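You operate a simulated robot arm through the tools that you are given. There is no shell and no other tool. Be economical: measure what you need, move in short steps, check, and stop when the job is done.

You run a simulated two-armed robot. Do the job below in one go: nothing can be reset, and whatever is moved stays where it is left.

TASK
Square the four pipes in the former and strap them to mark 3.
Fine: wind it to 13 cm; square with the end plate before the strap arm comes down; leave the plate against the pipes; the former's yellow lever tightens the strap.

Only the result counts: the job must be done as asked and must still hold three seconds after the hand-in. Knocking over, shifting, dropping, spilling or breaking anything else fails it.

THE ROBOT
Two 7-joint arms with fingered hands on one trunk, on a base that drives. Base frame: it is fixed to the floor where the robot stands at the start and does not move with it; the origin is under the middle of the robot, x ahead of it, y to its left, z up. Units: mm, rad, N and s.
The left shoulder is at the start at [34, 92, 1160], the right one opposite. Places, roughly: black crank of the former [400, 200, 900]; blue strap arm with a green top [900, 700, 1100]; end plate of the former [700, 300, 900]; purple-tipped white stake [750, 1250, 500]; short lever with a green grip [400, 500, 900]; white bundle with black bands (40x7x5 cm) [800, 0, 800]; yellow-gripped lever of the former [400, 700, 900]. Payload 2.1 kg a hand.
Tool frame (each hand has its own): the origin (TCP) lies between the finger pads and is the grasp point; the fingertips stand 20 mm ahead of it; z points along the fingers, y is the line along which they close. Largest opening 68 mm; the body of the gripper starts 23 mm behind the TCP. The gripper is a hand of 5 fingers: y runs from the thumb to the fingers, the wrist lies at [-10, -79, -131] in the tool frame, and closing takes about 1.5 s.
Orientation is that of the tool frame in the base frame, as a unit quaternion [w, x, y, z]. With the fingers straight down and the wrist toward the robot, the tool's x, y and z point along [0, 1, 0], [1, 0, 0] and [0, 0, -1] of the base frame.

THE INTERFACE
- The arms move only by the tool jog_arm. It takes "left_rows", "right_rows" or both (then of equal length, played together; a hand with none holds still); each is a list of rows, each a list of 6 numbers: the shift along the base's x, y, z in mm, then the turn, a rotation vector about the base's x, y, z in rad. In form: [[x, y, z, ax, ay, az], ...]. A call has 1 to 20 rows; each row is the pose to reach, as a shift and turn from the pose commanded when the call began. "left_fingers" and "right_fingers" are, for a hand that has rows, the gripper command, from -1 (shut) to 1 (fully open), values between in proportion, set as the call begins (left out, the last holds). Each row takes 0.2 s and may step no farther than 50 mm and 0.15 rad from the row before; otherwise, or with a gripper value out of range, the whole call is refused. A pose out of reach is approached as far as the arm can. The call stops where the force on the tool passes 90 N (or 10 N more than at its start, if that is more) or the arm is blocked; 0.2 s more then pass. The fingers move at their own pace (about 153 mm/s each) and stop on an object; they squeeze with about 26 N. The grip force told is the motor's: it shows also when the fingers shut on nothing. Time passes only in rows, and 0.2 s behind the last, so rows that repeat a pose let the fingers close. It gives the time, the measured TCP pose, the force on the tool (base axes), the opening and the grip force at its end, in the units of the frame above (readings bear some noise), with the torque about the TCP (base axes, N m) and any sound that the robot's microphone picked up.
- Cameras (640 x 400 px; columns grow to the right, rows downward): "scene" is now at [95.3, 68, 1339.5]; the picture's right is [0.59, -0.81, 0.00], its down [-0.34, -0.25, -0.91] and it looks along [0.73, 0.53, -0.42] (base axes); focal length 214 px, centre (320, 200). "left" rides on the left gripper at [-54, -58, -72] in its tool frame; the picture's right is [-0.57, -0.39, 0.73], its down [0.73, -0.64, 0.23] and it looks along [0.38, 0.66, 0.65] (tool axes); focal length 226 px, centre (320, 200). "right" rides on the right gripper at [54, -58, -72] in its tool frame; the picture's right is [-0.57, 0.39, -0.73], its down [-0.73, -0.64, 0.23] and it looks along [-0.38, 0.66, 0.65] (tool axes); focal length 226 px, centre (320, 200). There is no depth. A picture from a camera that has moved, and an enlarged one, comes with that camera's place and axes in the base frame and with its lens. The place of the scene camera against the robot may be out by one fixed shift of up to 25 mm in any direction.
- grab_frame(camera): a new picture of that camera. It takes no simulated time.
- lift_body(by): slides the trunk up (or, below 0, down) by that many mm; the arms and the scene camera ride with it, the base frame stays. It gives what a move gives, with no picture.
- drive_base(legs): drives the robot by 1 to 6 legs, each [ahead, left, turn to the left] in mm, mm and rad, along the robot's own axes; the way and the turn of a leg run together, so that a leg with both is an arc; at most 1500 mm and 3.142 rad a leg. The arms and the cameras ride along, it lands a little off, and it stops where it bumps. It gives what a move gives.
- move_fingers(index, middle, ring, little, thumb_bend, thumb_turn, hand): sets how far each is bent, from 0 (flat) to 100 (curled in); at 30 the hand is open as for a grip, at 70 the pads meet at the TCP. One left out holds its place. A second passes; each finger stops where it meets its share of the squeeze, and holds until it gets a number again. A gripper value or a shape takes the hand back. It gives what a move gives, with no picture; readings hold the bend of each and the force on index, middle, ring, little, thumb and palm. thumb_turn goes from beside the hand (0) to across from the fingers (100), as for a grip.
- hand_shape(shape, hand): the hand has 5 fingers and takes this shape, open, in about a second: jaw (thumb against the fingers, like two jaws); tri (thumb and two fingers); tip (a fingertip pinch); poke (one finger out to press); point (the index stretched); flat (the hand flat); cup (the hand cupped); fist (a fist). The gripper value then closes the fingers along that shape, each until it touches; the sizes above hold for jaw. It gives what a move gives, with no picture.
- pan_tilt(pan, tilt): turns the head with the scene camera to pan (to the left, within 1.501 rad either way) and tilt (down, from -0.506 to 1.204), counted from straight ahead of the robot. It gives what a move gives.
- enlarge(camera, box): a new picture of the part [left, top, right, bottom] of that camera's present view, enlarged. It takes no simulated time.
- sign_off(): hands the job in; it is judged then, once.

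Go step by step. Nothing tells you exact positions but the pictures and the camera data: compare them with the known pose of the tool, close in by small moves and look again before you grip or let go. The budget is 120 turns and 108 pictures, counting those below and the enlarged ones. Unless the task says otherwise, let go and move clear before handing in, and close with one line.

The tools are called after "Call:" as a command line: name --argument value ..., lists and objects as JSON in quotes. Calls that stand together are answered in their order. jog_arm: Moves the arms, as the interface text tells. Its arguments: {"type":"object","properties":{"left_rows":{"type":"array"},"left_fingers":{"type":"number"},"right_rows":{"type":"array"},"right_fingers":{"type":"number"}},"required":[]} The other tools are called the same way: lift_body (by) slides the trunk up or down; hand_shape (shape, hand) gives the hand a shape; move_fingers (index, middle, ring, little, thumb_bend, thumb_turn, hand) moves the fingers one by one; drive_base (legs) drives the base; pan_tilt (pan, tilt) turns the head that bears the scene camera; grab_frame (camera) takes a picture; enlarge (camera, box) takes an enlarged picture of a part of a camera's view; sign_off () hands the job in.

At the start:

```text
clock: 0.0
left_eef_pos: [213.6, 272.4, 1252.8]
left_ee_rot: [0.0, 0.707, 0.707, 0.001]
left_ft_force: [-0.7, -0.5, -0.8]
left_wrist_torque: [0.0, 0.03, 0.07]
left_finger_gap: 67.8
left_grasp_force: 0.1
left_shape: jaw
left_bend: [30.0, 30.0, 30.0, 30.0, 30.0, 98.0]
left_finger forces: [0.0, 0.0, 0.0, 0.0, 0.0, 0.0]
right_eef_pos: [295.6, 39.8, 1255.0]
right_ee_rot: [-0.001, 0.707, 0.707, -0.001]
right_ft_force: [-0.6, 0.1, -0.2]
right_wrist_torque: [0.02, 0.03, 0.01]
right_finger_gap: 67.6
right_grasp_force: 0.0
right_shape: jaw
right_bend: [30.0, 30.0, 30.0, 30.0, 30.0, 98.0]
right_finger forces: [0.1, 0.1, 0.1, 0.0, 0.0, 0.0]
trunk travel left (down, up): [-400.0, 504.0]
robot x, y, heading: [-0.2, -1.3, 0.002]
head pan, tilt: [0.627, 0.436]
```

scene: 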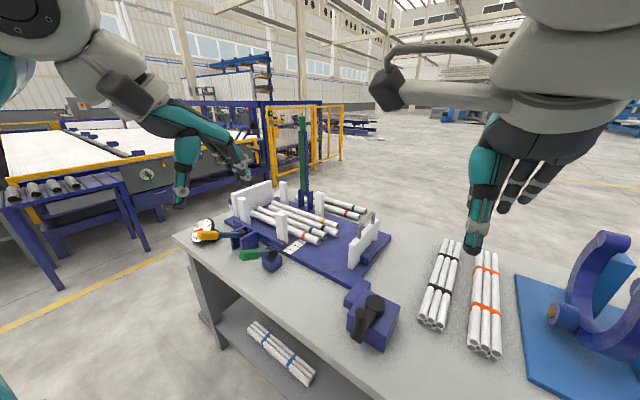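
right: 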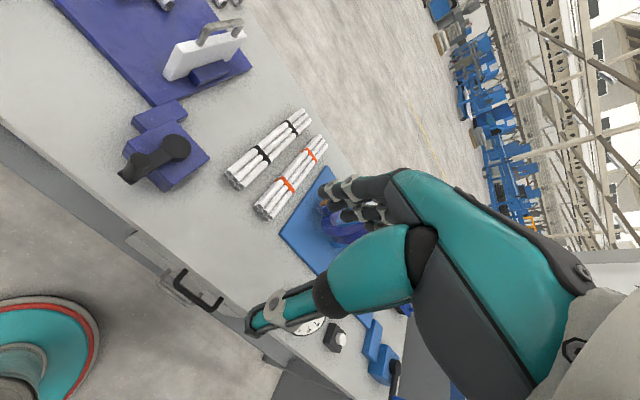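
left: 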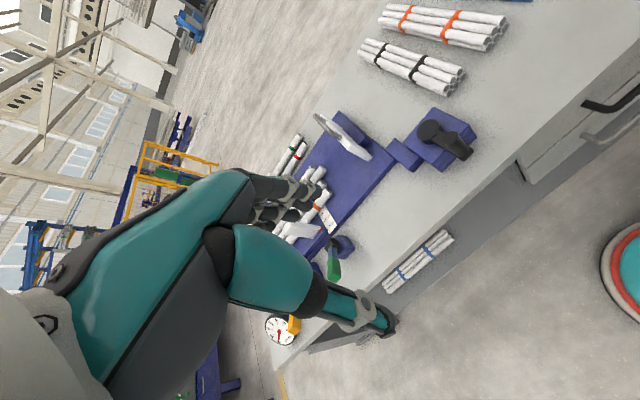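

I see a bench with the former: blue bed, crank near the front, end plate with a handle, pipes in posts, green short lever, yellow lever by a gauge, and a strap arm standing upright. I'll look closer at its details first.

Call:
enlarge --camera "scene" --box '[170, 100, 410, 250]'

Call:
enlarge --camera "scene" --box '[180, 200, 420, 350]'

```text
2.67 times, centred on (290, 175) of scene
camera zoom: at [95.3, 68.0, 1339.5], right [0.59, -0.81, 0.0], down [-0.34, -0.25, -0.91], along [0.73, 0.53, -0.42], focal length 572 px, centre (400, 267)
```

zoom: 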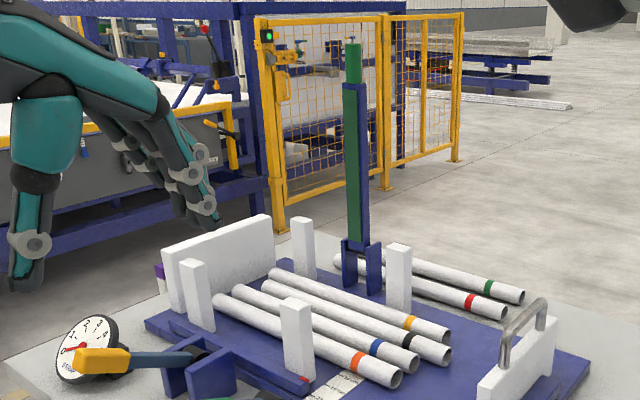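

```text
2.67 times, centred on (300, 275) of scene
camera zoom: at [95.3, 68.0, 1339.5], right [0.59, -0.81, 0.0], down [-0.34, -0.25, -0.91], along [0.73, 0.53, -0.42], focal length 572 px, centre (373, 0)
```

zoom: 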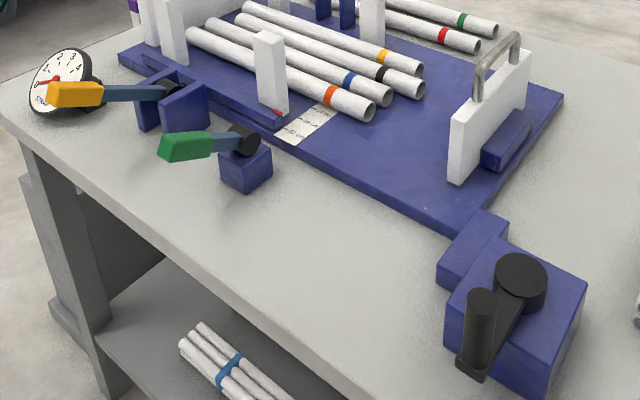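

The layout is clear, but I need better detail on the crank and the levers. I'll enlarge the wrist views to triangulate.

Call:
enlarge --camera "left" --box '[260, 80, 500, 230]'

Call:
enlarge --camera "right" --box '[60, 0, 300, 200]'

Call:
enlarge --camera "left" --box '[250, 200, 410, 350]'

```text
2.67 times, centred on (380, 155) of left
camera zoom: at [156.2, 216.3, 1323.9], right [-0.39, -0.57, -0.73], down [-0.64, 0.73, -0.23], along [0.66, 0.38, -0.65], focal length 603 px, centre (160, 320)
```

zoom: 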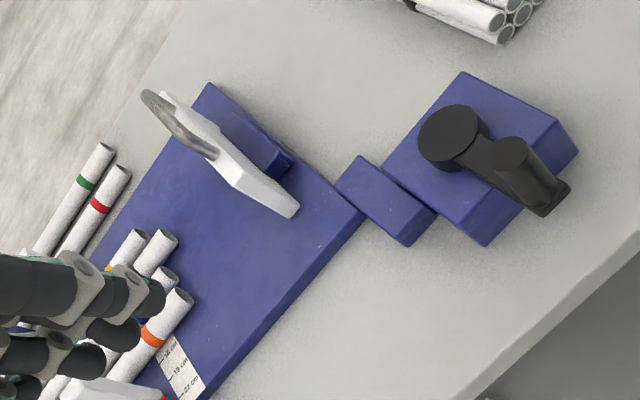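

```text
2.00 times, centred on (180, 100) of right
camera zoom: at [239.1, 94.2, 1324.8], right [0.39, -0.57, 0.73], down [-0.64, -0.73, -0.23], along [0.66, -0.38, -0.65], focal length 452 px, centre (600, 400)
```

zoom: 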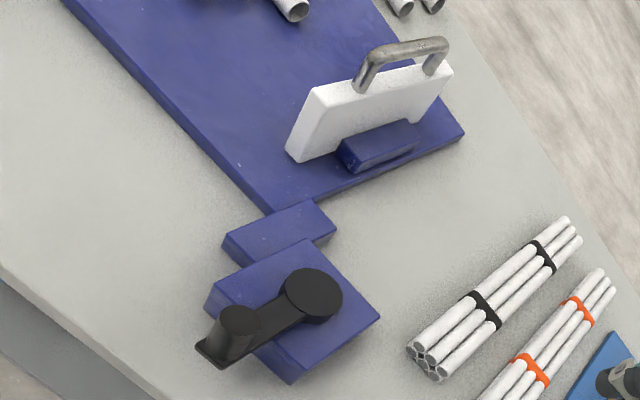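

```text
2.67 times, centred on (330, 275) of left
camera zoom: at [156.2, 216.3, 1323.9], right [-0.39, -0.57, -0.73], down [-0.64, 0.73, -0.23], along [0.66, 0.38, -0.65], focal length 603 px, centre (293, 0)
```

zoom: 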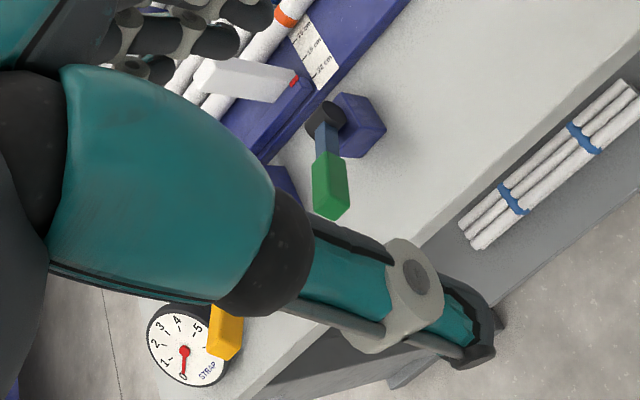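

I place the crank hub near (476,157,874) and its handle near (385,160), up to z≈940; the bench front edge is at x≈350. I'll drive closer, in front of the crank, and look down from the head.

Call:
drive_base --legs '[[0, 260, 0], [110, 0, 0]]'

Call:
pan_tilt --pan 0.0 --tilt 0.9

Call:
grab_frame --camera "scene"

```text
clock: 2.7
left_eef_pos: [324.4, 532.3, 1252.6]
left_ee_rot: [0.0, 0.707, 0.708, -0.001]
left_ft_force: [0.3, -0.3, -1.1]
left_wrist_torque: [0.01, 0.0, 0.02]
left_finger_gap: 67.5
left_grasp_force: 0.0
left_shape: jaw
left_bend: [30.0, 30.0, 30.0, 30.0, 30.0, 98.0]
left_finger forces: [0.0, 0.0, 0.0, 0.0, 0.0, 0.0]
right_eef_pos: [406.1, 300.0, 1253.8]
right_ee_rot: [0.0, 0.708, 0.706, 0.0]
right_ft_force: [0.4, -0.4, 0.6]
right_wrist_torque: [-0.01, -0.01, -0.01]
right_finger_gap: 67.6
right_grasp_force: 0.0
right_shape: jaw
right_bend: [30.0, 30.0, 30.0, 30.0, 30.0, 98.0]
right_finger forces: [0.0, 0.0, 0.0, 0.0, 0.0, 0.1]
trunk travel left (down, up): [-400.0, 504.0]
robot x, y, heading: [108.4, 260.4, -0.001]
head pan, tilt: [0.627, 0.436]
```

```text
clock: 3.7
left_eef_pos: [322.2, 531.6, 1251.6]
left_ee_rot: [0.0, 0.707, 0.707, 0.001]
left_ft_force: [-0.2, 0.5, 0.2]
left_wrist_torque: [0.01, 0.01, -0.02]
left_finger_gap: 67.6
left_grasp_force: 0.1
left_shape: jaw
left_bend: [30.0, 30.0, 30.0, 30.0, 30.0, 98.0]
left_finger forces: [0.0, 0.0, 0.0, 0.0, 0.0, 0.0]
right_eef_pos: [405.8, 300.6, 1253.8]
right_ee_rot: [0.0, 0.707, 0.707, 0.0]
right_ft_force: [0.6, -0.3, -0.6]
right_wrist_torque: [-0.02, -0.02, -0.03]
right_finger_gap: 67.6
right_grasp_force: 0.1
right_shape: jaw
right_bend: [30.0, 30.0, 30.0, 30.0, 30.0, 98.0]
right_finger forces: [0.0, 0.0, 0.0, 0.1, 0.0, 0.0]
trunk travel left (down, up): [-400.0, 504.0]
robot x, y, heading: [111.2, 259.9, 0.002]
head pan, tilt: [0.0, 0.901]
```

```text
99 pictures are left
camera scene: at [205.7, 273.8, 1299.9], right [0.0, -1.0, 0.0], down [-0.78, 0.0, -0.62], along [0.62, 0.0, -0.78], focal length 214 px, centre (320, 200)
```

scene: 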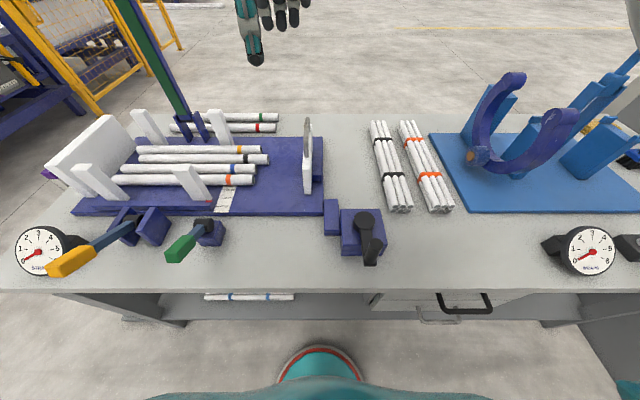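

The overhead view is clear. I'll drive a bit nearer and bring the right hand above the crank handle to check the position.

Call:
drive_base --legs '[[55, 0, 0]]'

Call:
jog_arm --right_rows '[[-20, -40, -20, 0, 0, 0], [-40, -75, -60, 0, 0, 0], [-60, -110, -100, 0, 0, 0], [-76, -138, -140, 0, 0, 0], [-76, -138, -190, 0, 0, 0], [-76, -138, -190, 0, 0, 0]]' --right_fingers 1

Call:
grab_frame --camera "right"

Call:
grab_frame --camera "scene"

```text
clock: 4.6
left_eef_pos: [378.8, 531.5, 1251.7]
left_ee_rot: [0.0, 0.707, 0.707, -0.001]
left_ft_force: [0.2, -0.5, -0.5]
left_wrist_torque: [0.05, 0.0, 0.0]
left_finger_gap: 67.6
left_grasp_force: 0.1
left_shape: jaw
left_bend: [30.0, 30.0, 30.0, 30.0, 30.0, 98.0]
left_finger forces: [0.1, 0.0, 0.1, 0.0, 0.1, 0.0]
right_eef_pos: [462.7, 299.3, 1254.3]
right_ee_rot: [-0.001, 0.708, 0.707, 0.0]
right_ft_force: [0.7, -0.1, -0.7]
right_wrist_torque: [-0.01, -0.02, 0.0]
right_finger_gap: 67.7
right_grasp_force: 0.1
right_shape: jaw
right_bend: [30.0, 30.0, 30.0, 30.0, 30.0, 98.0]
right_finger forces: [0.1, 0.0, 0.0, 0.0, 0.0, 0.1]
trunk travel left (down, up): [-400.0, 504.0]
robot x, y, heading: [165.1, 259.8, -0.006]
head pan, tilt: [0.0, 0.901]
```

```text
refused: row 2 steps farther than a row can; nothing moved
```

```text
98 pictures are left
camera right: at [404.9, 353.6, 1324.7], right [0.39, -0.57, 0.73], down [-0.64, -0.73, -0.23], along [0.66, -0.38, -0.65], focal length 226 px, centre (320, 200)
```

right: 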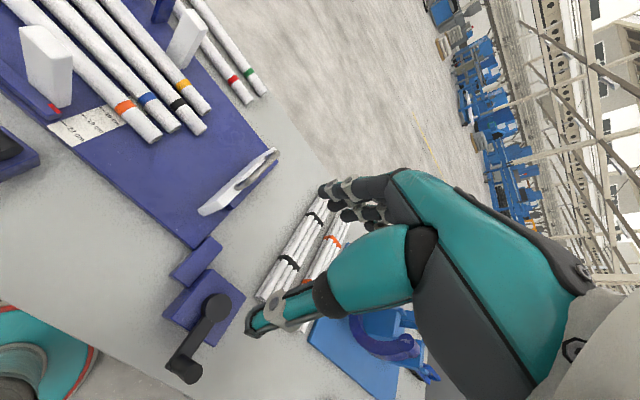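

```text
97 pictures are left
camera scene: at [261.8, 273.6, 1299.8], right [0.0, -1.0, 0.0], down [-0.78, 0.0, -0.62], along [0.62, 0.0, -0.78], focal length 214 px, centre (320, 200)
```

scene: 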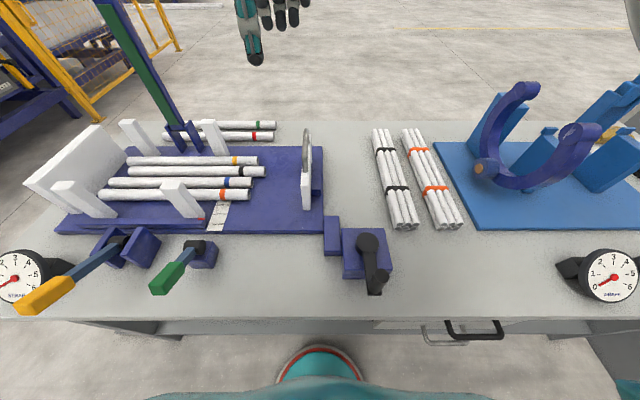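

Call:
jog_arm --right_rows '[[-18, -35, -20, 0, 0, 0], [-36, -65, -50, 0, 0, 0], [-54, -95, -80, 0, 0, 0], [-68, -118, -115, 0, 0, 0], [-76, -138, -150, 0, 0, 0], [-76, -138, -190, 0, 0, 0], [-76, -138, -190, 0, 0, 0]]' --right_fingers 1

Call:
grab_frame --camera "right"

Call:
grab_frame --camera "scene"

```text
clock: 6.2
left_eef_pos: [380.2, 530.2, 1251.4]
left_ee_rot: [0.0, 0.708, 0.707, 0.0]
left_ft_force: [0.1, 0.0, 0.1]
left_wrist_torque: [0.02, -0.03, 0.03]
left_finger_gap: 67.9
left_grasp_force: 0.0
left_shape: jaw
left_bend: [30.0, 30.0, 30.0, 30.0, 30.0, 98.0]
left_finger forces: [0.1, 0.1, 0.0, 0.0, 0.1, 0.0]
right_eef_pos: [436.7, 185.9, 1082.1]
right_ee_rot: [0.0, 0.708, 0.706, 0.0]
right_ft_force: [-0.5, -0.2, 0.4]
right_wrist_torque: [0.02, -0.01, -0.01]
right_finger_gap: 67.8
right_grasp_force: 0.1
right_shape: jaw
right_bend: [30.0, 30.0, 30.0, 30.0, 30.0, 98.0]
right_finger forces: [0.1, 0.0, 0.0, 0.1, 0.1, 0.0]
right hand out of reach, approached as far as the arm can: row 4, 5, 6, 7
trunk travel left (down, up): [-400.0, 504.0]
robot x, y, heading: [165.7, 259.2, 0.004]
head pan, tilt: [0.0, 0.901]
```

```text
96 pictures are left
camera right: at [379.1, 238.4, 1152.9], right [0.39, -0.57, 0.73], down [-0.64, -0.73, -0.23], along [0.66, -0.38, -0.65], focal length 226 px, centre (320, 200)
```

right: 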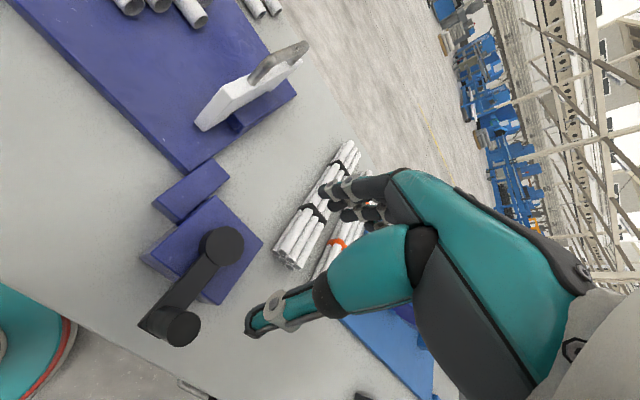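

```text
95 pictures are left
camera scene: at [261.2, 273.5, 1299.9], right [0.0, -1.0, 0.0], down [-0.78, 0.0, -0.62], along [0.62, 0.0, -0.78], focal length 214 px, centre (320, 200)
```

scene: 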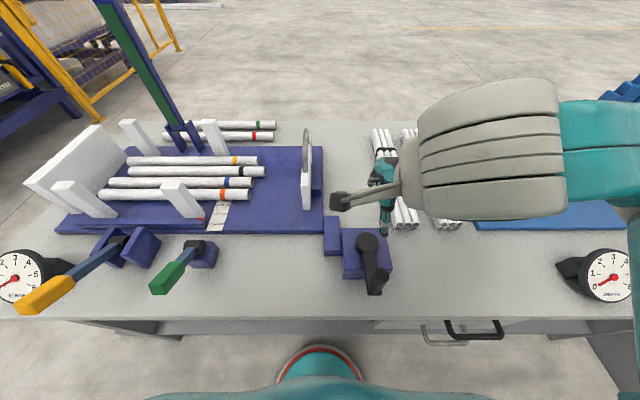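

The arm stopped because the pose is too near the body at that height. I'll try going lower, just above the crank, since the reach band is given for work height.

Call:
jog_arm --right_rows '[[0, 0, -40, 0, 0, 0], [0, -10, -80, 0, 0, 0], [-20, -20, -90, 0, 0, 0], [-40, -25, -95, 0, 0, 0], [-50, -27, -95, 0, 0, 0]]'

```text
clock: 7.4
left_eef_pos: [379.7, 531.6, 1253.6]
left_ee_rot: [0.0, 0.708, 0.707, 0.001]
left_ft_force: [-0.5, 0.1, -0.3]
left_wrist_torque: [0.04, 0.01, 0.0]
left_finger_gap: 67.6
left_grasp_force: 0.0
left_shape: jaw
left_bend: [30.0, 30.0, 30.0, 30.0, 30.0, 98.0]
left_finger forces: [0.0, 0.1, 0.0, 0.0, 0.0, 0.1]
right_eef_pos: [440.2, 172.4, 972.8]
right_ee_rot: [0.0, 0.708, 0.706, 0.0]
right_ft_force: [0.0, 0.9, 0.2]
right_wrist_torque: [-0.01, -0.01, 0.01]
right_finger_gap: 68.0
right_grasp_force: 0.1
right_shape: jaw
right_bend: [30.0, 30.0, 30.0, 30.0, 30.0, 98.0]
right_finger forces: [0.0, 0.0, 0.0, 0.0, 0.0, 0.0]
right hand out of reach, approached as far as the arm can: row 1, 2, 3, 4, 5
trunk travel left (down, up): [-400.0, 504.0]
robot x, y, heading: [162.1, 255.3, -0.006]
head pan, tilt: [0.0, 0.901]
```

Call:
jog_arm --right_rows '[[0, 0, 0, 0, 0, 0], [0, 0, 0, 0, 0, 0], [0, 0, 0, 0, 0, 0], [0, 0, 0, 0, 0, 0]]'

Call:
grab_frame --camera "scene"

Call:
grab_frame --camera "right"

```text
clock: 8.4
left_eef_pos: [379.8, 531.2, 1252.0]
left_ee_rot: [0.0, 0.708, 0.706, 0.0]
left_ft_force: [0.3, 0.0, -0.2]
left_wrist_torque: [-0.01, -0.04, 0.01]
left_finger_gap: 67.8
left_grasp_force: 0.1
left_shape: jaw
left_bend: [30.0, 30.0, 30.0, 30.0, 30.0, 98.0]
left_finger forces: [0.0, 0.0, 0.1, 0.0, 0.0, 0.0]
right_eef_pos: [440.1, 172.8, 973.0]
right_ee_rot: [0.001, 0.708, 0.706, 0.001]
right_ft_force: [-0.1, 0.0, -0.5]
right_wrist_torque: [0.01, 0.0, 0.03]
right_finger_gap: 67.9
right_grasp_force: 0.0
right_shape: jaw
right_bend: [30.0, 30.0, 30.0, 30.0, 30.0, 98.0]
right_finger forces: [0.1, 0.0, 0.0, 0.0, 0.0, 0.0]
trunk travel left (down, up): [-400.0, 504.0]
robot x, y, heading: [163.9, 258.6, -0.005]
head pan, tilt: [0.0, 0.901]
```

```text
94 pictures are left
camera scene: at [261.2, 273.5, 1299.8], right [0.0, -1.0, 0.0], down [-0.78, 0.0, -0.62], along [0.62, 0.0, -0.78], focal length 214 px, centre (320, 200)
```

scene: 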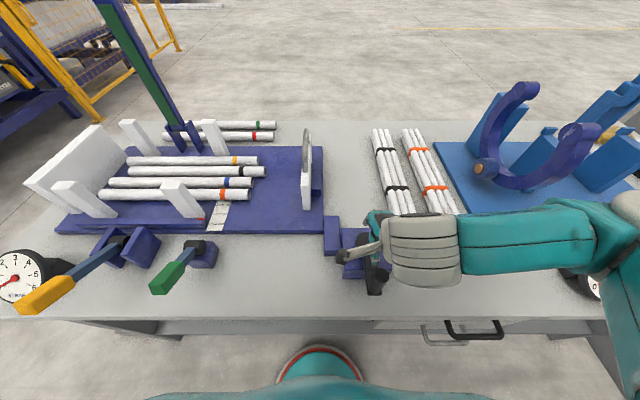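

```text
93 pictures are left
camera right: at [382.7, 227.0, 1043.7], right [0.39, -0.57, 0.73], down [-0.64, -0.73, -0.23], along [0.66, -0.38, -0.65], focal length 226 px, centre (320, 200)
```

right: 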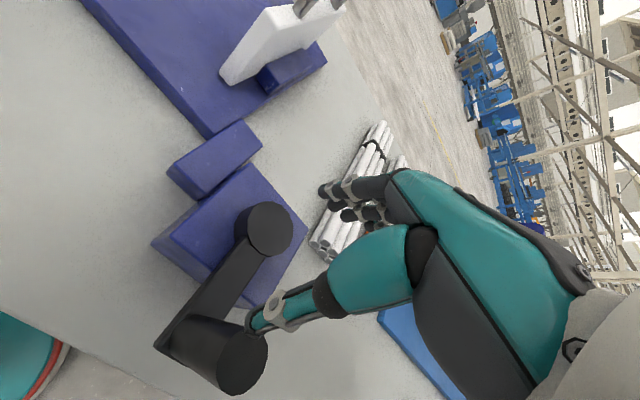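

It holds here with the arm folded in from the right. I'll test how far outward it can reach at this height, to choose where to stand.

Call:
jog_arm --right_rows '[[20, 0, 40, 0, 0, 0], [60, 0, 50, 0, 0, 0], [105, 0, 50, 0, 0, 0], [150, 0, 50, 0, 0, 0], [190, 0, 50, 0, 0, 0]]'

```text
clock: 9.6
left_eef_pos: [379.5, 531.2, 1252.1]
left_ee_rot: [0.0, 0.708, 0.706, 0.0]
left_ft_force: [-0.9, 0.4, -0.3]
left_wrist_torque: [0.01, -0.02, 0.0]
left_finger_gap: 67.9
left_grasp_force: 0.1
left_shape: jaw
left_bend: [30.0, 30.0, 30.0, 30.0, 30.0, 98.0]
left_finger forces: [0.0, 0.0, 0.0, 0.0, 0.1, 0.0]
right_eef_pos: [631.2, 173.3, 1021.2]
right_ee_rot: [0.001, 0.707, 0.708, 0.0]
right_ft_force: [0.1, 0.7, -0.1]
right_wrist_torque: [-0.02, -0.01, 0.01]
right_finger_gap: 67.8
right_grasp_force: 0.0
right_shape: jaw
right_bend: [30.0, 30.0, 30.0, 30.0, 30.0, 98.0]
right_finger forces: [0.0, 0.1, 0.0, 0.1, 0.0, 0.1]
trunk travel left (down, up): [-400.0, 504.0]
robot x, y, heading: [164.0, 259.5, 0.001]
head pan, tilt: [0.0, 0.901]
```

The outward reach is ample (at least 470 mm ahead), so the limit was on the near side. I'll back off 75 mm and bring the right hand above the crank handle, which I put at (389,160), top z≈945.

Call:
drive_base --legs '[[-75, 0, 0]]'

Call:
jog_arm --right_rows '[[-40, -5, -5, 0, 0, 0], [-85, -10, -10, 0, 0, 0], [-130, -13, -15, 0, 0, 0], [-167, -13, -21, 0, 0, 0], [-167, -13, -21, 0, 0, 0]]' --right_fingers 1

Call:
grab_frame --camera "right"

Call:
grab_frame --camera "scene"

```text
clock: 10.7
left_eef_pos: [301.7, 531.1, 1252.2]
left_ee_rot: [0.0, 0.707, 0.707, 0.001]
left_ft_force: [0.6, 1.2, -0.3]
left_wrist_torque: [0.04, 0.01, -0.04]
left_finger_gap: 67.7
left_grasp_force: 0.0
left_shape: jaw
left_bend: [30.0, 30.0, 30.0, 30.0, 30.0, 98.0]
left_finger forces: [0.1, 0.0, 0.1, 0.1, 0.1, 0.1]
right_eef_pos: [554.8, 171.9, 1021.6]
right_ee_rot: [0.0, 0.708, 0.706, 0.0]
right_ft_force: [0.7, -0.1, 0.0]
right_wrist_torque: [0.01, -0.04, 0.0]
right_finger_gap: 67.8
right_grasp_force: 0.1
right_shape: jaw
right_bend: [30.0, 30.0, 30.0, 30.0, 30.0, 98.0]
right_finger forces: [0.0, 0.0, 0.1, 0.0, 0.0, 0.0]
trunk travel left (down, up): [-400.0, 504.0]
robot x, y, heading: [87.6, 262.7, 0.0]
head pan, tilt: [0.0, 0.901]
```

```text
clock: 11.9
left_eef_pos: [303.3, 531.0, 1251.5]
left_ee_rot: [0.001, 0.708, 0.707, 0.0]
left_ft_force: [-0.5, 0.2, -0.6]
left_wrist_torque: [-0.03, 0.0, 0.01]
left_finger_gap: 67.7
left_grasp_force: 0.1
left_shape: jaw
left_bend: [30.0, 30.0, 30.0, 30.0, 30.0, 98.0]
left_finger forces: [0.1, 0.0, 0.0, 0.0, 0.0, 0.0]
right_eef_pos: [388.3, 158.7, 1000.6]
right_ee_rot: [0.001, 0.709, 0.706, 0.0]
right_ft_force: [0.8, 0.2, 0.9]
right_wrist_torque: [0.0, 0.03, -0.01]
right_finger_gap: 67.9
right_grasp_force: 0.1
right_shape: jaw
right_bend: [30.0, 30.0, 30.0, 30.0, 30.0, 98.0]
right_finger forces: [0.0, 0.1, 0.0, 0.1, 0.1, 0.0]
trunk travel left (down, up): [-400.0, 504.0]
robot x, y, heading: [91.2, 259.2, -0.006]
head pan, tilt: [0.0, 0.901]
```

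```text
92 pictures are left
camera right: at [330.3, 213.4, 1070.6], right [0.39, -0.57, 0.73], down [-0.64, -0.73, -0.23], along [0.66, -0.38, -0.65], focal length 226 px, centre (320, 200)
```

right: 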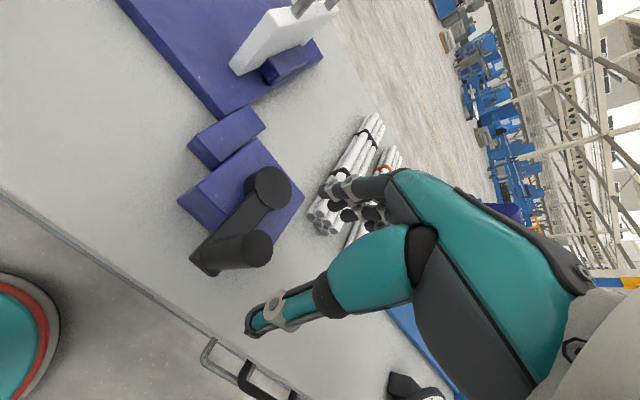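

```text
91 pictures are left
camera scene: at [185.2, 273.5, 1299.9], right [0.0, -1.0, 0.0], down [-0.78, 0.0, -0.62], along [0.62, 0.0, -0.78], focal length 214 px, centre (320, 200)
```

scene: 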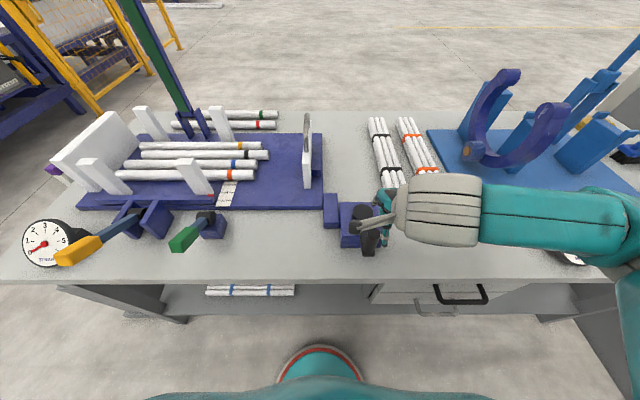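

The handle top projects to (388,160), right under the hand. Descend around it and close.

Call:
jog_arm --right_rows '[[0, 1, -25, 0, 0, 0], [0, 1, -50, 0, 0, 0], [0, 1, -72, 0, 0, 0]]'

Call:
jog_arm --right_rows '[[0, 0, 0, 0, 0, 0], [0, 0, 0, 0, 0, 0], [0, 0, 0, 0, 0, 0], [0, 0, 0, 0, 0, 0], [0, 0, 0, 0, 0, 0], [0, 0, 0, 0, 0, 0], [0, 0, 0, 0, 0, 0]]' --right_fingers -1

Call:
grab_frame --camera "right"

```text
clock: 12.7
left_eef_pos: [303.3, 531.7, 1252.7]
left_ee_rot: [0.0, 0.707, 0.707, 0.0]
left_ft_force: [-0.4, 0.0, 0.4]
left_wrist_torque: [-0.04, -0.01, 0.03]
left_finger_gap: 67.8
left_grasp_force: 0.0
left_shape: jaw
left_bend: [30.0, 30.0, 30.0, 30.0, 30.0, 98.0]
left_finger forces: [0.0, 0.1, 0.0, 0.1, 0.1, 0.1]
right_eef_pos: [386.9, 161.2, 927.2]
right_ee_rot: [-0.001, 0.709, 0.705, 0.0]
right_ft_force: [0.5, 1.0, 0.3]
right_wrist_torque: [0.02, 0.01, 0.03]
right_finger_gap: 67.8
right_grasp_force: 0.0
right_shape: jaw
right_bend: [30.0, 30.0, 30.0, 30.0, 30.0, 98.0]
right_finger forces: [0.0, 0.0, 0.0, 0.1, 0.0, 0.0]
trunk travel left (down, up): [-400.0, 504.0]
robot x, y, heading: [87.8, 256.0, -0.006]
head pan, tilt: [0.0, 0.901]
```

```text
clock: 14.3
left_eef_pos: [302.1, 530.2, 1251.8]
left_ee_rot: [0.0, 0.707, 0.707, 0.0]
left_ft_force: [0.0, 0.0, -1.2]
left_wrist_torque: [-0.02, -0.03, 0.03]
left_finger_gap: 67.4
left_grasp_force: 0.1
left_shape: jaw
left_bend: [30.0, 30.0, 30.0, 30.0, 30.0, 98.0]
left_finger forces: [0.0, 0.0, 0.0, 0.0, 0.1, 0.0]
right_eef_pos: [387.2, 161.3, 927.8]
right_ee_rot: [-0.001, 0.708, 0.706, 0.0]
right_ft_force: [-5.7, 0.7, -4.4]
right_wrist_torque: [0.01, 0.08, 0.0]
right_finger_gap: 17.1
right_grasp_force: 26.2
right_shape: jaw
right_bend: [74.0, 53.0, 62.0, 59.0, 75.0, 100.0]
right_finger forces: [11.7, 7.0, 0.0, 0.1, 23.7, 0.0]
trunk travel left (down, up): [-400.0, 504.0]
robot x, y, heading: [89.7, 260.7, -0.001]
head pan, tilt: [0.0, 0.901]
```

```text
90 pictures are left
camera right: at [329.6, 215.4, 998.3], right [0.39, -0.57, 0.73], down [-0.64, -0.73, -0.23], along [0.66, -0.38, -0.65], focal length 226 px, centre (320, 200)
```

right: 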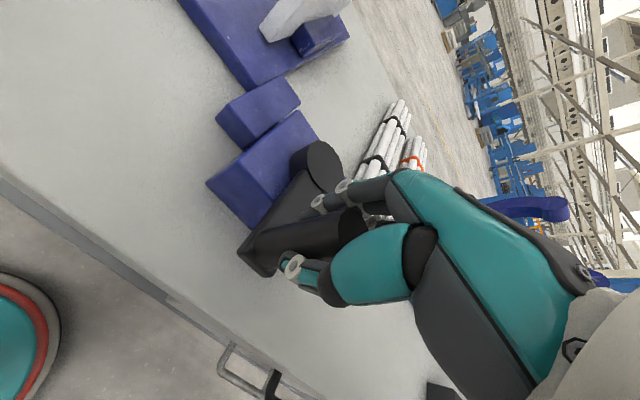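

Grip holds the handle. I'll turn the crank about 40° clockwise (seen from above) and see which way the former moves.

Call:
jog_arm --right_rows '[[1.4, 16, 0, 0, 0, 0], [5.5, 31.5, 0, 0, 0, 0], [12, 46, 0, 0, 0, 0], [21.5, 59, 0, 0, 0, 0]]'

Call:
enlarge --camera "scene" --box '[60, 80, 440, 290]'

```text
clock: 15.3
left_eef_pos: [303.7, 530.2, 1252.3]
left_ee_rot: [0.0, 0.707, 0.707, -0.001]
left_ft_force: [0.2, -0.1, 0.4]
left_wrist_torque: [0.03, 0.01, -0.02]
left_finger_gap: 67.8
left_grasp_force: 0.0
left_shape: jaw
left_bend: [30.0, 30.0, 30.0, 30.0, 30.0, 98.0]
left_finger forces: [0.0, 0.1, 0.0, 0.0, 0.0, 0.1]
right_eef_pos: [409.1, 218.9, 928.2]
right_ee_rot: [0.0, 0.707, 0.707, -0.001]
right_ft_force: [0.1, 1.0, 0.3]
right_wrist_torque: [0.01, 0.01, -0.01]
right_finger_gap: 10.5
right_grasp_force: 25.6
right_shape: jaw
right_bend: [77.0, 75.0, 72.0, 71.0, 84.0, 100.0]
right_finger forces: [0.0, 0.0, 0.0, 0.0, 0.1, 0.1]
trunk travel left (down, up): [-400.0, 504.0]
robot x, y, heading: [88.2, 260.2, 0.004]
head pan, tilt: [0.0, 0.901]
```

```text
1.68 times, centred on (250, 185) of scene
camera zoom: at [185.3, 273.6, 1299.8], right [0.0, -1.0, 0.0], down [-0.78, 0.0, -0.62], along [0.62, 0.0, -0.78], focal length 361 px, centre (438, 225)
```

zoom: 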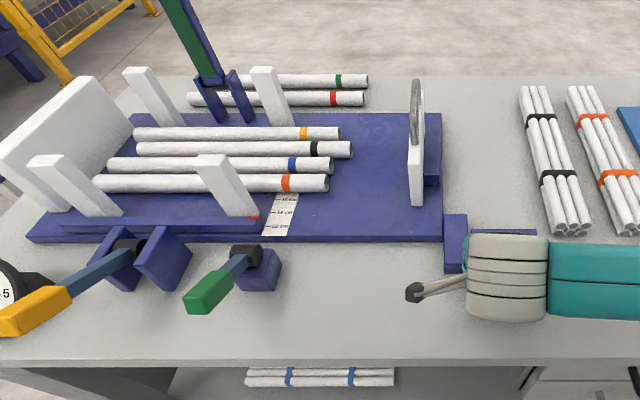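

The fingers slipped off sideways. I'll look at where the crank handle stands now.

Call:
grab_frame --camera "right"

Call:
grab_frame --camera "left"

```text
88 pictures are left
camera right: at [352.2, 272.9, 999.0], right [0.39, -0.57, 0.73], down [-0.64, -0.73, -0.23], along [0.66, -0.38, -0.65], focal length 226 px, centre (320, 200)
```

right: 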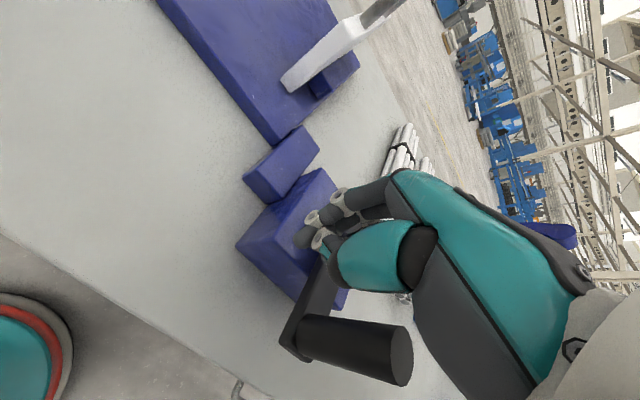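

```text
87 pictures are left
camera left: at [245.9, 475.8, 1324.0], right [-0.39, -0.57, -0.73], down [-0.64, 0.73, -0.23], along [0.66, 0.38, -0.65], focal length 226 px, centre (320, 200)
```

left: 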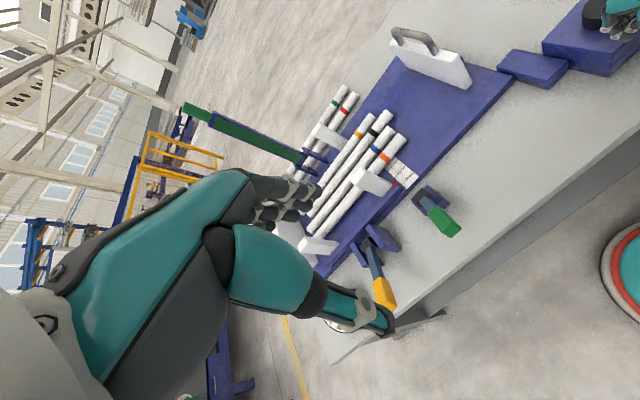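

The crank did not turn; it's stiff. I'll raise the hand and turn it 90° so it closes along the push direction, then regrip.

Call:
jog_arm --right_rows '[[0, 0, 40, 0, 0, 0], [0, 0, 80, 0, 0, 0.14], [0, -15, 80, 0, 0, 0.28], [-5, -30, 80, 0, 0, 0.42], [-15, -45, 80, 0, 0, 0.56], [-21, -58, 80, 0, 0, 0.7], [-21, -58, 80, 0, 0, 0.84], [-21, -58, 80, 0, 0, 0.98], [-21, -58, 80, 0, 0, 1.12], [-21, -58, 80, 0, 0, 1.26], [-21, -58, 80, 0, 0, 1.4], [-21, -58, 80, 0, 0, 1.54], [-21, -58, 80, 0, 0, 1.57]]' --right_fingers 1

Call:
grab_frame --camera "right"

```text
clock: 18.1
left_eef_pos: [304.0, 530.0, 1252.1]
left_ee_rot: [0.0, 0.709, 0.705, 0.0]
left_ft_force: [-0.9, 0.9, -0.6]
left_wrist_torque: [-0.03, 0.04, 0.01]
left_finger_gap: 67.8
left_grasp_force: 0.0
left_shape: jaw
left_bend: [30.0, 30.0, 30.0, 30.0, 30.0, 98.0]
left_finger forces: [0.0, 0.1, 0.1, 0.0, 0.0, 0.0]
right_eef_pos: [315.6, 226.3, 963.5]
right_ee_rot: [0.003, 0.003, 1.0, 0.0]
right_ft_force: [0.7, 0.1, -0.5]
right_wrist_torque: [0.01, 0.0, -0.03]
right_finger_gap: 67.9
right_grasp_force: 0.0
right_shape: jaw
right_bend: [30.0, 30.0, 30.0, 30.0, 30.0, 98.0]
right_finger forces: [0.0, 0.1, 0.0, 0.1, 0.0, 0.0]
right hand out of reach, approached as far as the arm can: row 9, 10, 11, 12, 13
trunk travel left (down, up): [-400.0, 504.0]
robot x, y, heading: [91.3, 262.5, -0.001]
head pan, tilt: [0.0, 0.901]
```

```text
86 pictures are left
camera right: at [262.1, 167.9, 1034.0], right [0.56, 0.38, 0.73], down [0.73, -0.65, -0.23], along [0.39, 0.66, -0.64], focal length 226 px, centre (320, 200)
```

right: 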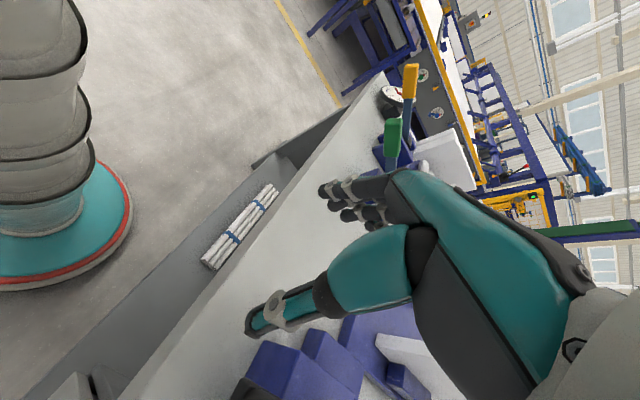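

That yaw isn't reachable with the tool vertical. I'll pitch the hand forward instead (aligned with the forearm, closing sideways), staying clear of the crank first.

Call:
jog_arm --right_rows '[[-5, -15, 30, 0, -0.14, 0], [-10, -30, 60, 0, -0.28, 0], [-15, -45, 80, 0, -0.42, 0], [-20, -60, 90, 0, -0.56, 0], [-20, -70, 90, 0, -0.7, 0], [-20, -70, 90, 0, -0.84, 0], [-20, -70, 90, 0, -0.9, 0]]'

Call:
grab_frame --camera "scene"

Call:
grab_frame --camera "right"

```text
clock: 19.7
left_eef_pos: [303.4, 530.8, 1251.3]
left_ee_rot: [-0.001, 0.707, 0.707, 0.0]
left_ft_force: [0.8, -0.4, -0.3]
left_wrist_torque: [0.0, 0.03, 0.02]
left_finger_gap: 67.8
left_grasp_force: 0.1
left_shape: jaw
left_bend: [30.0, 30.0, 30.0, 30.0, 30.0, 98.0]
left_finger forces: [0.1, 0.1, 0.0, 0.0, 0.0, 0.0]
right_eef_pos: [388.3, 154.0, 1019.4]
right_ee_rot: [0.436, 0.002, 0.9, 0.002]
right_ft_force: [0.3, -0.8, -0.4]
right_wrist_torque: [0.03, -0.02, 0.02]
right_finger_gap: 68.0
right_grasp_force: 0.1
right_shape: jaw
right_bend: [30.0, 30.0, 30.0, 30.0, 30.0, 98.0]
right_finger forces: [0.0, 0.1, 0.0, 0.1, 0.0, 0.0]
right hand out of reach, approached as far as the arm can: row 2, 3, 4, 5, 6, 7
trunk travel left (down, up): [-400.0, 504.0]
robot x, y, heading: [90.0, 260.5, -0.003]
head pan, tilt: [0.0, 0.901]
```

```text
85 pictures are left
camera scene: at [185.3, 273.3, 1299.8], right [0.0, -1.0, 0.0], down [-0.78, 0.0, -0.62], along [0.62, 0.0, -0.78], focal length 214 px, centre (320, 200)
```

scene: 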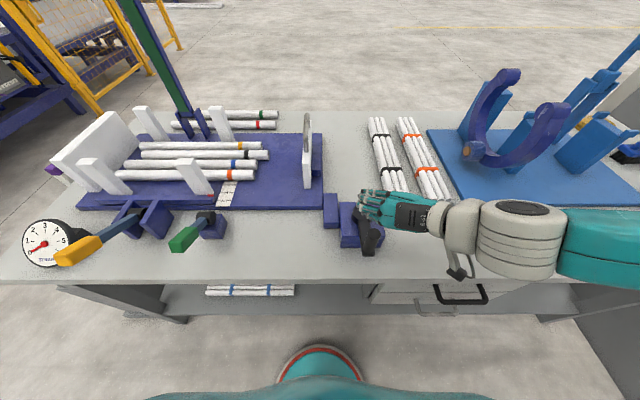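

```text
84 pictures are left
camera right: at [299.4, 96.0, 1020.7], right [-0.22, 0.38, 0.9], down [0.63, -0.64, 0.43], along [0.74, 0.66, -0.1], focal length 226 px, centre (320, 200)
```

right: 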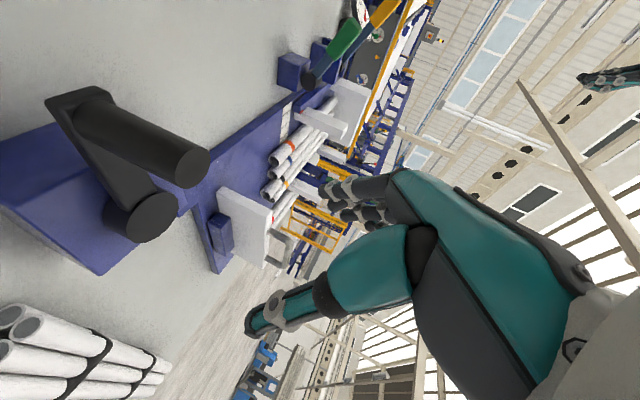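

The posture is right and the hand sits directly above the handle. Now descend straight down so the handle enters between thumb and fingers.

Call:
jog_arm --right_rows '[[2, 6, -25, 0, 0, 0], [2, 6, -50, 0, 0, 0], [2, 6, -75, 0, 0, 0], [2, 6, -97, 0, 0, 0]]'

Call:
grab_frame --camera "right"

Call:
grab_frame --camera "scene"

```text
clock: 20.7
left_eef_pos: [303.5, 531.5, 1251.5]
left_ee_rot: [0.001, 0.708, 0.706, 0.001]
left_ft_force: [0.1, -0.5, 0.4]
left_wrist_torque: [0.0, -0.02, -0.01]
left_finger_gap: 67.9
left_grasp_force: 0.1
left_shape: jaw
left_bend: [30.0, 30.0, 30.0, 30.0, 30.0, 98.0]
left_finger forces: [0.0, 0.1, 0.0, 0.0, 0.0, 0.1]
right_eef_pos: [405.7, 155.0, 1013.4]
right_ee_rot: [0.433, 0.002, 0.902, 0.0]
right_ft_force: [-0.9, 0.2, -0.4]
right_wrist_torque: [-0.01, 0.03, 0.02]
right_finger_gap: 67.8
right_grasp_force: 0.1
right_shape: jaw
right_bend: [30.0, 30.0, 30.0, 30.0, 30.0, 98.0]
right_finger forces: [0.0, 0.0, 0.1, 0.0, 0.0, 0.0]
right hand out of reach, approached as far as the arm can: row 1, 2, 3, 4
trunk travel left (down, up): [-400.0, 504.0]
robot x, y, heading: [88.5, 260.3, -0.004]
head pan, tilt: [0.0, 0.901]
```

```text
83 pictures are left
camera right: at [316.2, 96.2, 1013.9], right [-0.21, 0.39, 0.9], down [0.64, -0.64, 0.43], along [0.74, 0.66, -0.11], focal length 226 px, centre (320, 200)
```

right: 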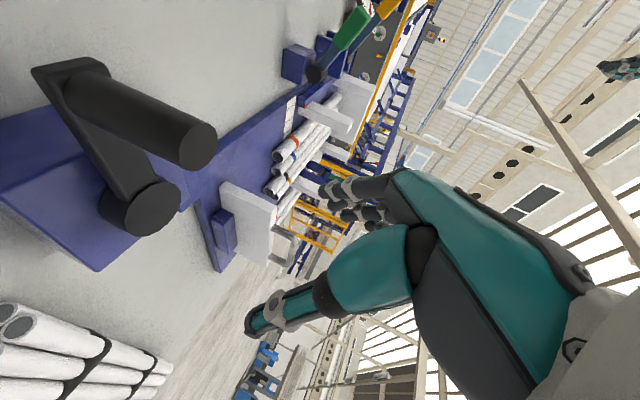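

```text
82 pictures are left
camera scene: at [185.2, 273.5, 1299.9], right [0.0, -1.0, 0.0], down [-0.78, 0.0, -0.62], along [0.62, 0.0, -0.78], focal length 214 px, centre (320, 200)
```

scene: 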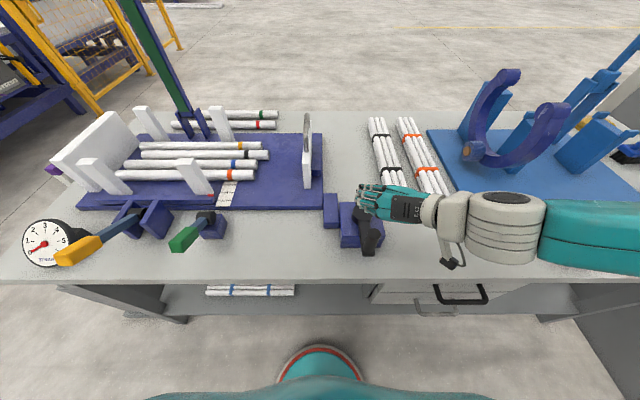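

This posture can't get lower here. I'll return to the original top-down grip, where counter-clockwise motion is backed by the ring and little fingers, and test that direction.

Call:
jog_arm --right_rows '[[5, 0, 20, 0, 0.14, 0], [5, 0, 40, 0, 0.28, 0], [5, 0, 50, 0, 0.42, 0], [5, 0, 50, 0, 0.56, 0], [5, 0, 50, 0, 0.7, 0], [5, 0, 50, 0, 0.84, 0], [5, 0, 50, 0, 0.9, 0]]'

Call:
jog_arm --right_rows '[[0, 0, 0, 0, 0, -0.14], [0, 0, 0, 0, 0, -0.28], [0, 0, 0, 0, 0, -0.42], [0, 0, 0, 0, 0, -0.56], [0, 0, 0, 0, 0, -0.7], [0, 0, 0, 0, 0, -0.84], [0, 0, 0, 0, 0, -0.98], [0, 0, 0, 0, 0, -1.12], [0, 0, 0, 0, 0, -1.26], [0, 0, 0, 0, 0, -1.4], [0, 0, 0, 0, 0, -1.54], [0, 0, 0, 0, 0, -1.57]]'

```text
clock: 22.3
left_eef_pos: [303.1, 529.7, 1252.2]
left_ee_rot: [0.0, 0.708, 0.706, 0.0]
left_ft_force: [-0.3, 0.1, 0.4]
left_wrist_torque: [-0.01, 0.02, 0.0]
left_finger_gap: 67.6
left_grasp_force: 0.0
left_shape: jaw
left_bend: [30.0, 30.0, 30.0, 30.0, 30.0, 98.0]
left_finger forces: [0.1, 0.0, 0.0, 0.1, 0.1, 0.1]
right_eef_pos: [298.6, 220.6, 994.3]
right_ee_rot: [0.008, 0.008, 1.0, 0.0]
right_ft_force: [0.2, -0.4, -1.0]
right_wrist_torque: [-0.02, -0.02, 0.03]
right_finger_gap: 67.7
right_grasp_force: 0.1
right_shape: jaw
right_bend: [30.0, 30.0, 30.0, 30.0, 30.0, 98.0]
right_finger forces: [0.1, 0.1, 0.0, 0.1, 0.0, 0.0]
right hand out of reach, approached as far as the arm can: row 2, 3, 4, 5, 6, 7
trunk travel left (down, up): [-400.0, 504.0]
robot x, y, heading: [91.8, 259.4, -0.003]
head pan, tilt: [0.0, 0.901]
```

```text
clock: 24.9
left_eef_pos: [302.1, 530.2, 1252.0]
left_ee_rot: [0.0, 0.708, 0.707, 0.0]
left_ft_force: [-0.4, -0.4, 0.0]
left_wrist_torque: [-0.03, 0.03, 0.04]
left_finger_gap: 67.8
left_grasp_force: 0.0
left_shape: jaw
left_bend: [30.0, 30.0, 30.0, 30.0, 30.0, 98.0]
left_finger forces: [0.0, 0.0, 0.1, 0.1, 0.0, 0.1]
right_eef_pos: [318.6, 248.2, 987.1]
right_ee_rot: [-0.001, 0.709, 0.706, 0.0]
right_ft_force: [0.0, -1.0, -0.2]
right_wrist_torque: [-0.01, 0.0, 0.03]
right_finger_gap: 67.8
right_grasp_force: 0.2
right_shape: jaw
right_bend: [30.0, 30.0, 30.0, 30.0, 30.0, 98.0]
right_finger forces: [0.0, 0.0, 0.0, 0.1, 0.1, 0.1]
right hand out of reach, approached as far as the arm can: row 2, 3, 4, 5, 6, 7, 8, 9, 10, 11, 12
trunk travel left (down, up): [-400.0, 504.0]
robot x, y, heading: [93.4, 262.2, -0.002]
head pan, tilt: [0.0, 0.901]
```

Call:
jog_arm --right_rows '[[25, -25, 10, 0, 0, 0], [50, -50, 13, 0, 0, 0], [69, -75, 13, 0, 0, 0], [69, -88, 13, 0, 0, 0], [69, -88, 13, 0, 0, 0]]' --right_fingers 1

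Call:
jog_arm --right_rows '[[0, 0, -25, 0, 0, 0], [0, 0, -50, 0, 0, 0], [0, 0, -73, 0, 0, 0]]'

Call:
enlarge --camera "right" --box '[160, 100, 440, 350]'

```text
clock: 26.1
left_eef_pos: [304.3, 531.4, 1251.4]
left_ee_rot: [0.001, 0.708, 0.706, 0.0]
left_ft_force: [-0.7, 0.2, -0.5]
left_wrist_torque: [0.03, 0.03, 0.03]
left_finger_gap: 67.8
left_grasp_force: 0.1
left_shape: jaw
left_bend: [30.0, 30.0, 30.0, 30.0, 30.0, 98.0]
left_finger forces: [0.1, 0.1, 0.1, 0.1, 0.1, 0.1]
right_eef_pos: [388.0, 159.2, 1000.9]
right_ee_rot: [0.0, 0.708, 0.706, 0.0]
right_ft_force: [-0.6, 0.6, -1.0]
right_wrist_torque: [0.01, -0.01, -0.03]
right_finger_gap: 67.7
right_grasp_force: 0.1
right_shape: jaw
right_bend: [30.0, 30.0, 30.0, 30.0, 30.0, 98.0]
right_finger forces: [0.1, 0.0, 0.0, 0.1, 0.0, 0.0]
trunk travel left (down, up): [-400.0, 504.0]
robot x, y, heading: [88.7, 263.2, -0.007]
head pan, tilt: [0.0, 0.901]
```

```text
clock: 26.9
left_eef_pos: [303.9, 530.5, 1251.6]
left_ee_rot: [0.001, 0.708, 0.707, 0.0]
left_ft_force: [-0.9, 0.0, 0.1]
left_wrist_torque: [0.0, 0.0, -0.01]
left_finger_gap: 67.8
left_grasp_force: 0.1
left_shape: jaw
left_bend: [30.0, 30.0, 30.0, 30.0, 30.0, 98.0]
left_finger forces: [0.0, 0.0, 0.0, 0.0, 0.1, 0.0]
right_eef_pos: [387.4, 158.7, 928.6]
right_ee_rot: [0.0, 0.707, 0.707, 0.001]
right_ft_force: [0.0, 0.9, -0.2]
right_wrist_torque: [0.0, 0.04, 0.02]
right_finger_gap: 67.8
right_grasp_force: 0.1
right_shape: jaw
right_bend: [30.0, 30.0, 30.0, 30.0, 30.0, 98.0]
right_finger forces: [0.0, 0.0, 0.0, 0.1, 0.0, 0.0]
trunk travel left (down, up): [-400.0, 504.0]
robot x, y, heading: [90.2, 260.3, -0.0]
head pan, tilt: [0.0, 0.901]
```

```text
1.60 times, centred on (300, 225) of right
camera zoom: at [330.4, 212.8, 999.1], right [0.39, -0.57, 0.73], down [-0.64, -0.73, -0.23], along [0.66, -0.38, -0.65], focal length 362 px, centre (352, 160)
```

zoom: 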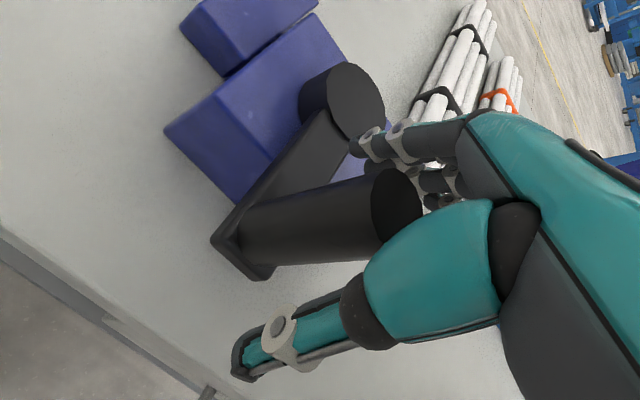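

Call:
jog_arm --right_rows '[[0, 0, 0, 0, 0, 0], [0, 0, 0, 0, 0, 0], [0, 0, 0, 0, 0, 0], [0, 0, 0, 0, 0, 0], [0, 0, 0, 0, 0, 0], [0, 0, 0, 0, 0, 0], [0, 0, 0, 0, 0, 0], [0, 0, 0, 0, 0, 0], [0, 0, 0, 0, 0, 0], [0, 0, 0, 0, 0, 0], [0, 0, 0, 0, 0, 0], [0, 0, 0, 0, 0, 0]]' --right_fingers -1

Call:
enlarge --camera "right" --box '[160, 100, 440, 350]'

Call:
enlarge --camera "scene" --box '[300, 160, 480, 290]'

```text
clock: 29.5
left_eef_pos: [304.5, 529.4, 1252.5]
left_ee_rot: [0.0, 0.708, 0.706, 0.0]
left_ft_force: [-0.6, 0.2, -0.5]
left_wrist_torque: [-0.01, -0.01, 0.02]
left_finger_gap: 67.6
left_grasp_force: 0.1
left_shape: jaw
left_bend: [30.0, 30.0, 30.0, 30.0, 30.0, 98.0]
left_finger forces: [0.0, 0.0, 0.0, 0.0, 0.0, 0.0]
right_eef_pos: [386.3, 158.6, 927.8]
right_ee_rot: [-0.001, 0.709, 0.705, 0.0]
right_ft_force: [-6.9, -0.9, -4.4]
right_wrist_torque: [0.01, 0.06, -0.03]
right_finger_gap: 16.8
right_grasp_force: 25.8
right_shape: jaw
right_bend: [74.0, 56.0, 63.0, 61.0, 75.0, 100.0]
right_finger forces: [12.4, 6.6, 0.0, 0.1, 24.1, 0.0]
trunk travel left (down, up): [-400.0, 504.0]
robot x, y, heading: [89.9, 259.7, -0.003]
head pan, tilt: [0.0, 0.901]
```

```text
1.60 times, centred on (300, 225) of right
camera zoom: at [330.0, 212.6, 999.4], right [0.39, -0.57, 0.73], down [-0.64, -0.73, -0.23], along [0.66, -0.38, -0.65], focal length 362 px, centre (352, 160)
```

zoom: 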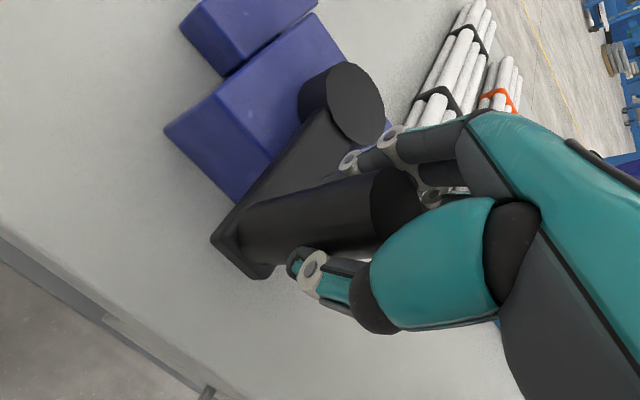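

```text
3.08 times, centred on (390, 225) of scene
camera zoom: at [184.7, 273.3, 1299.9], right [0.0, -1.0, 0.0], down [-0.78, 0.0, -0.62], along [0.62, 0.0, -0.78], focal length 660 px, centre (105, 123)
```

zoom: 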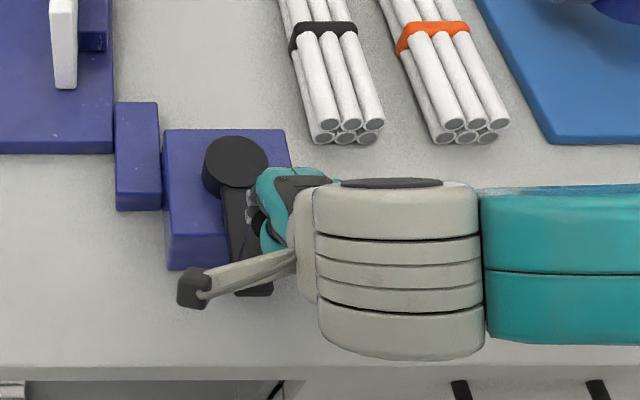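

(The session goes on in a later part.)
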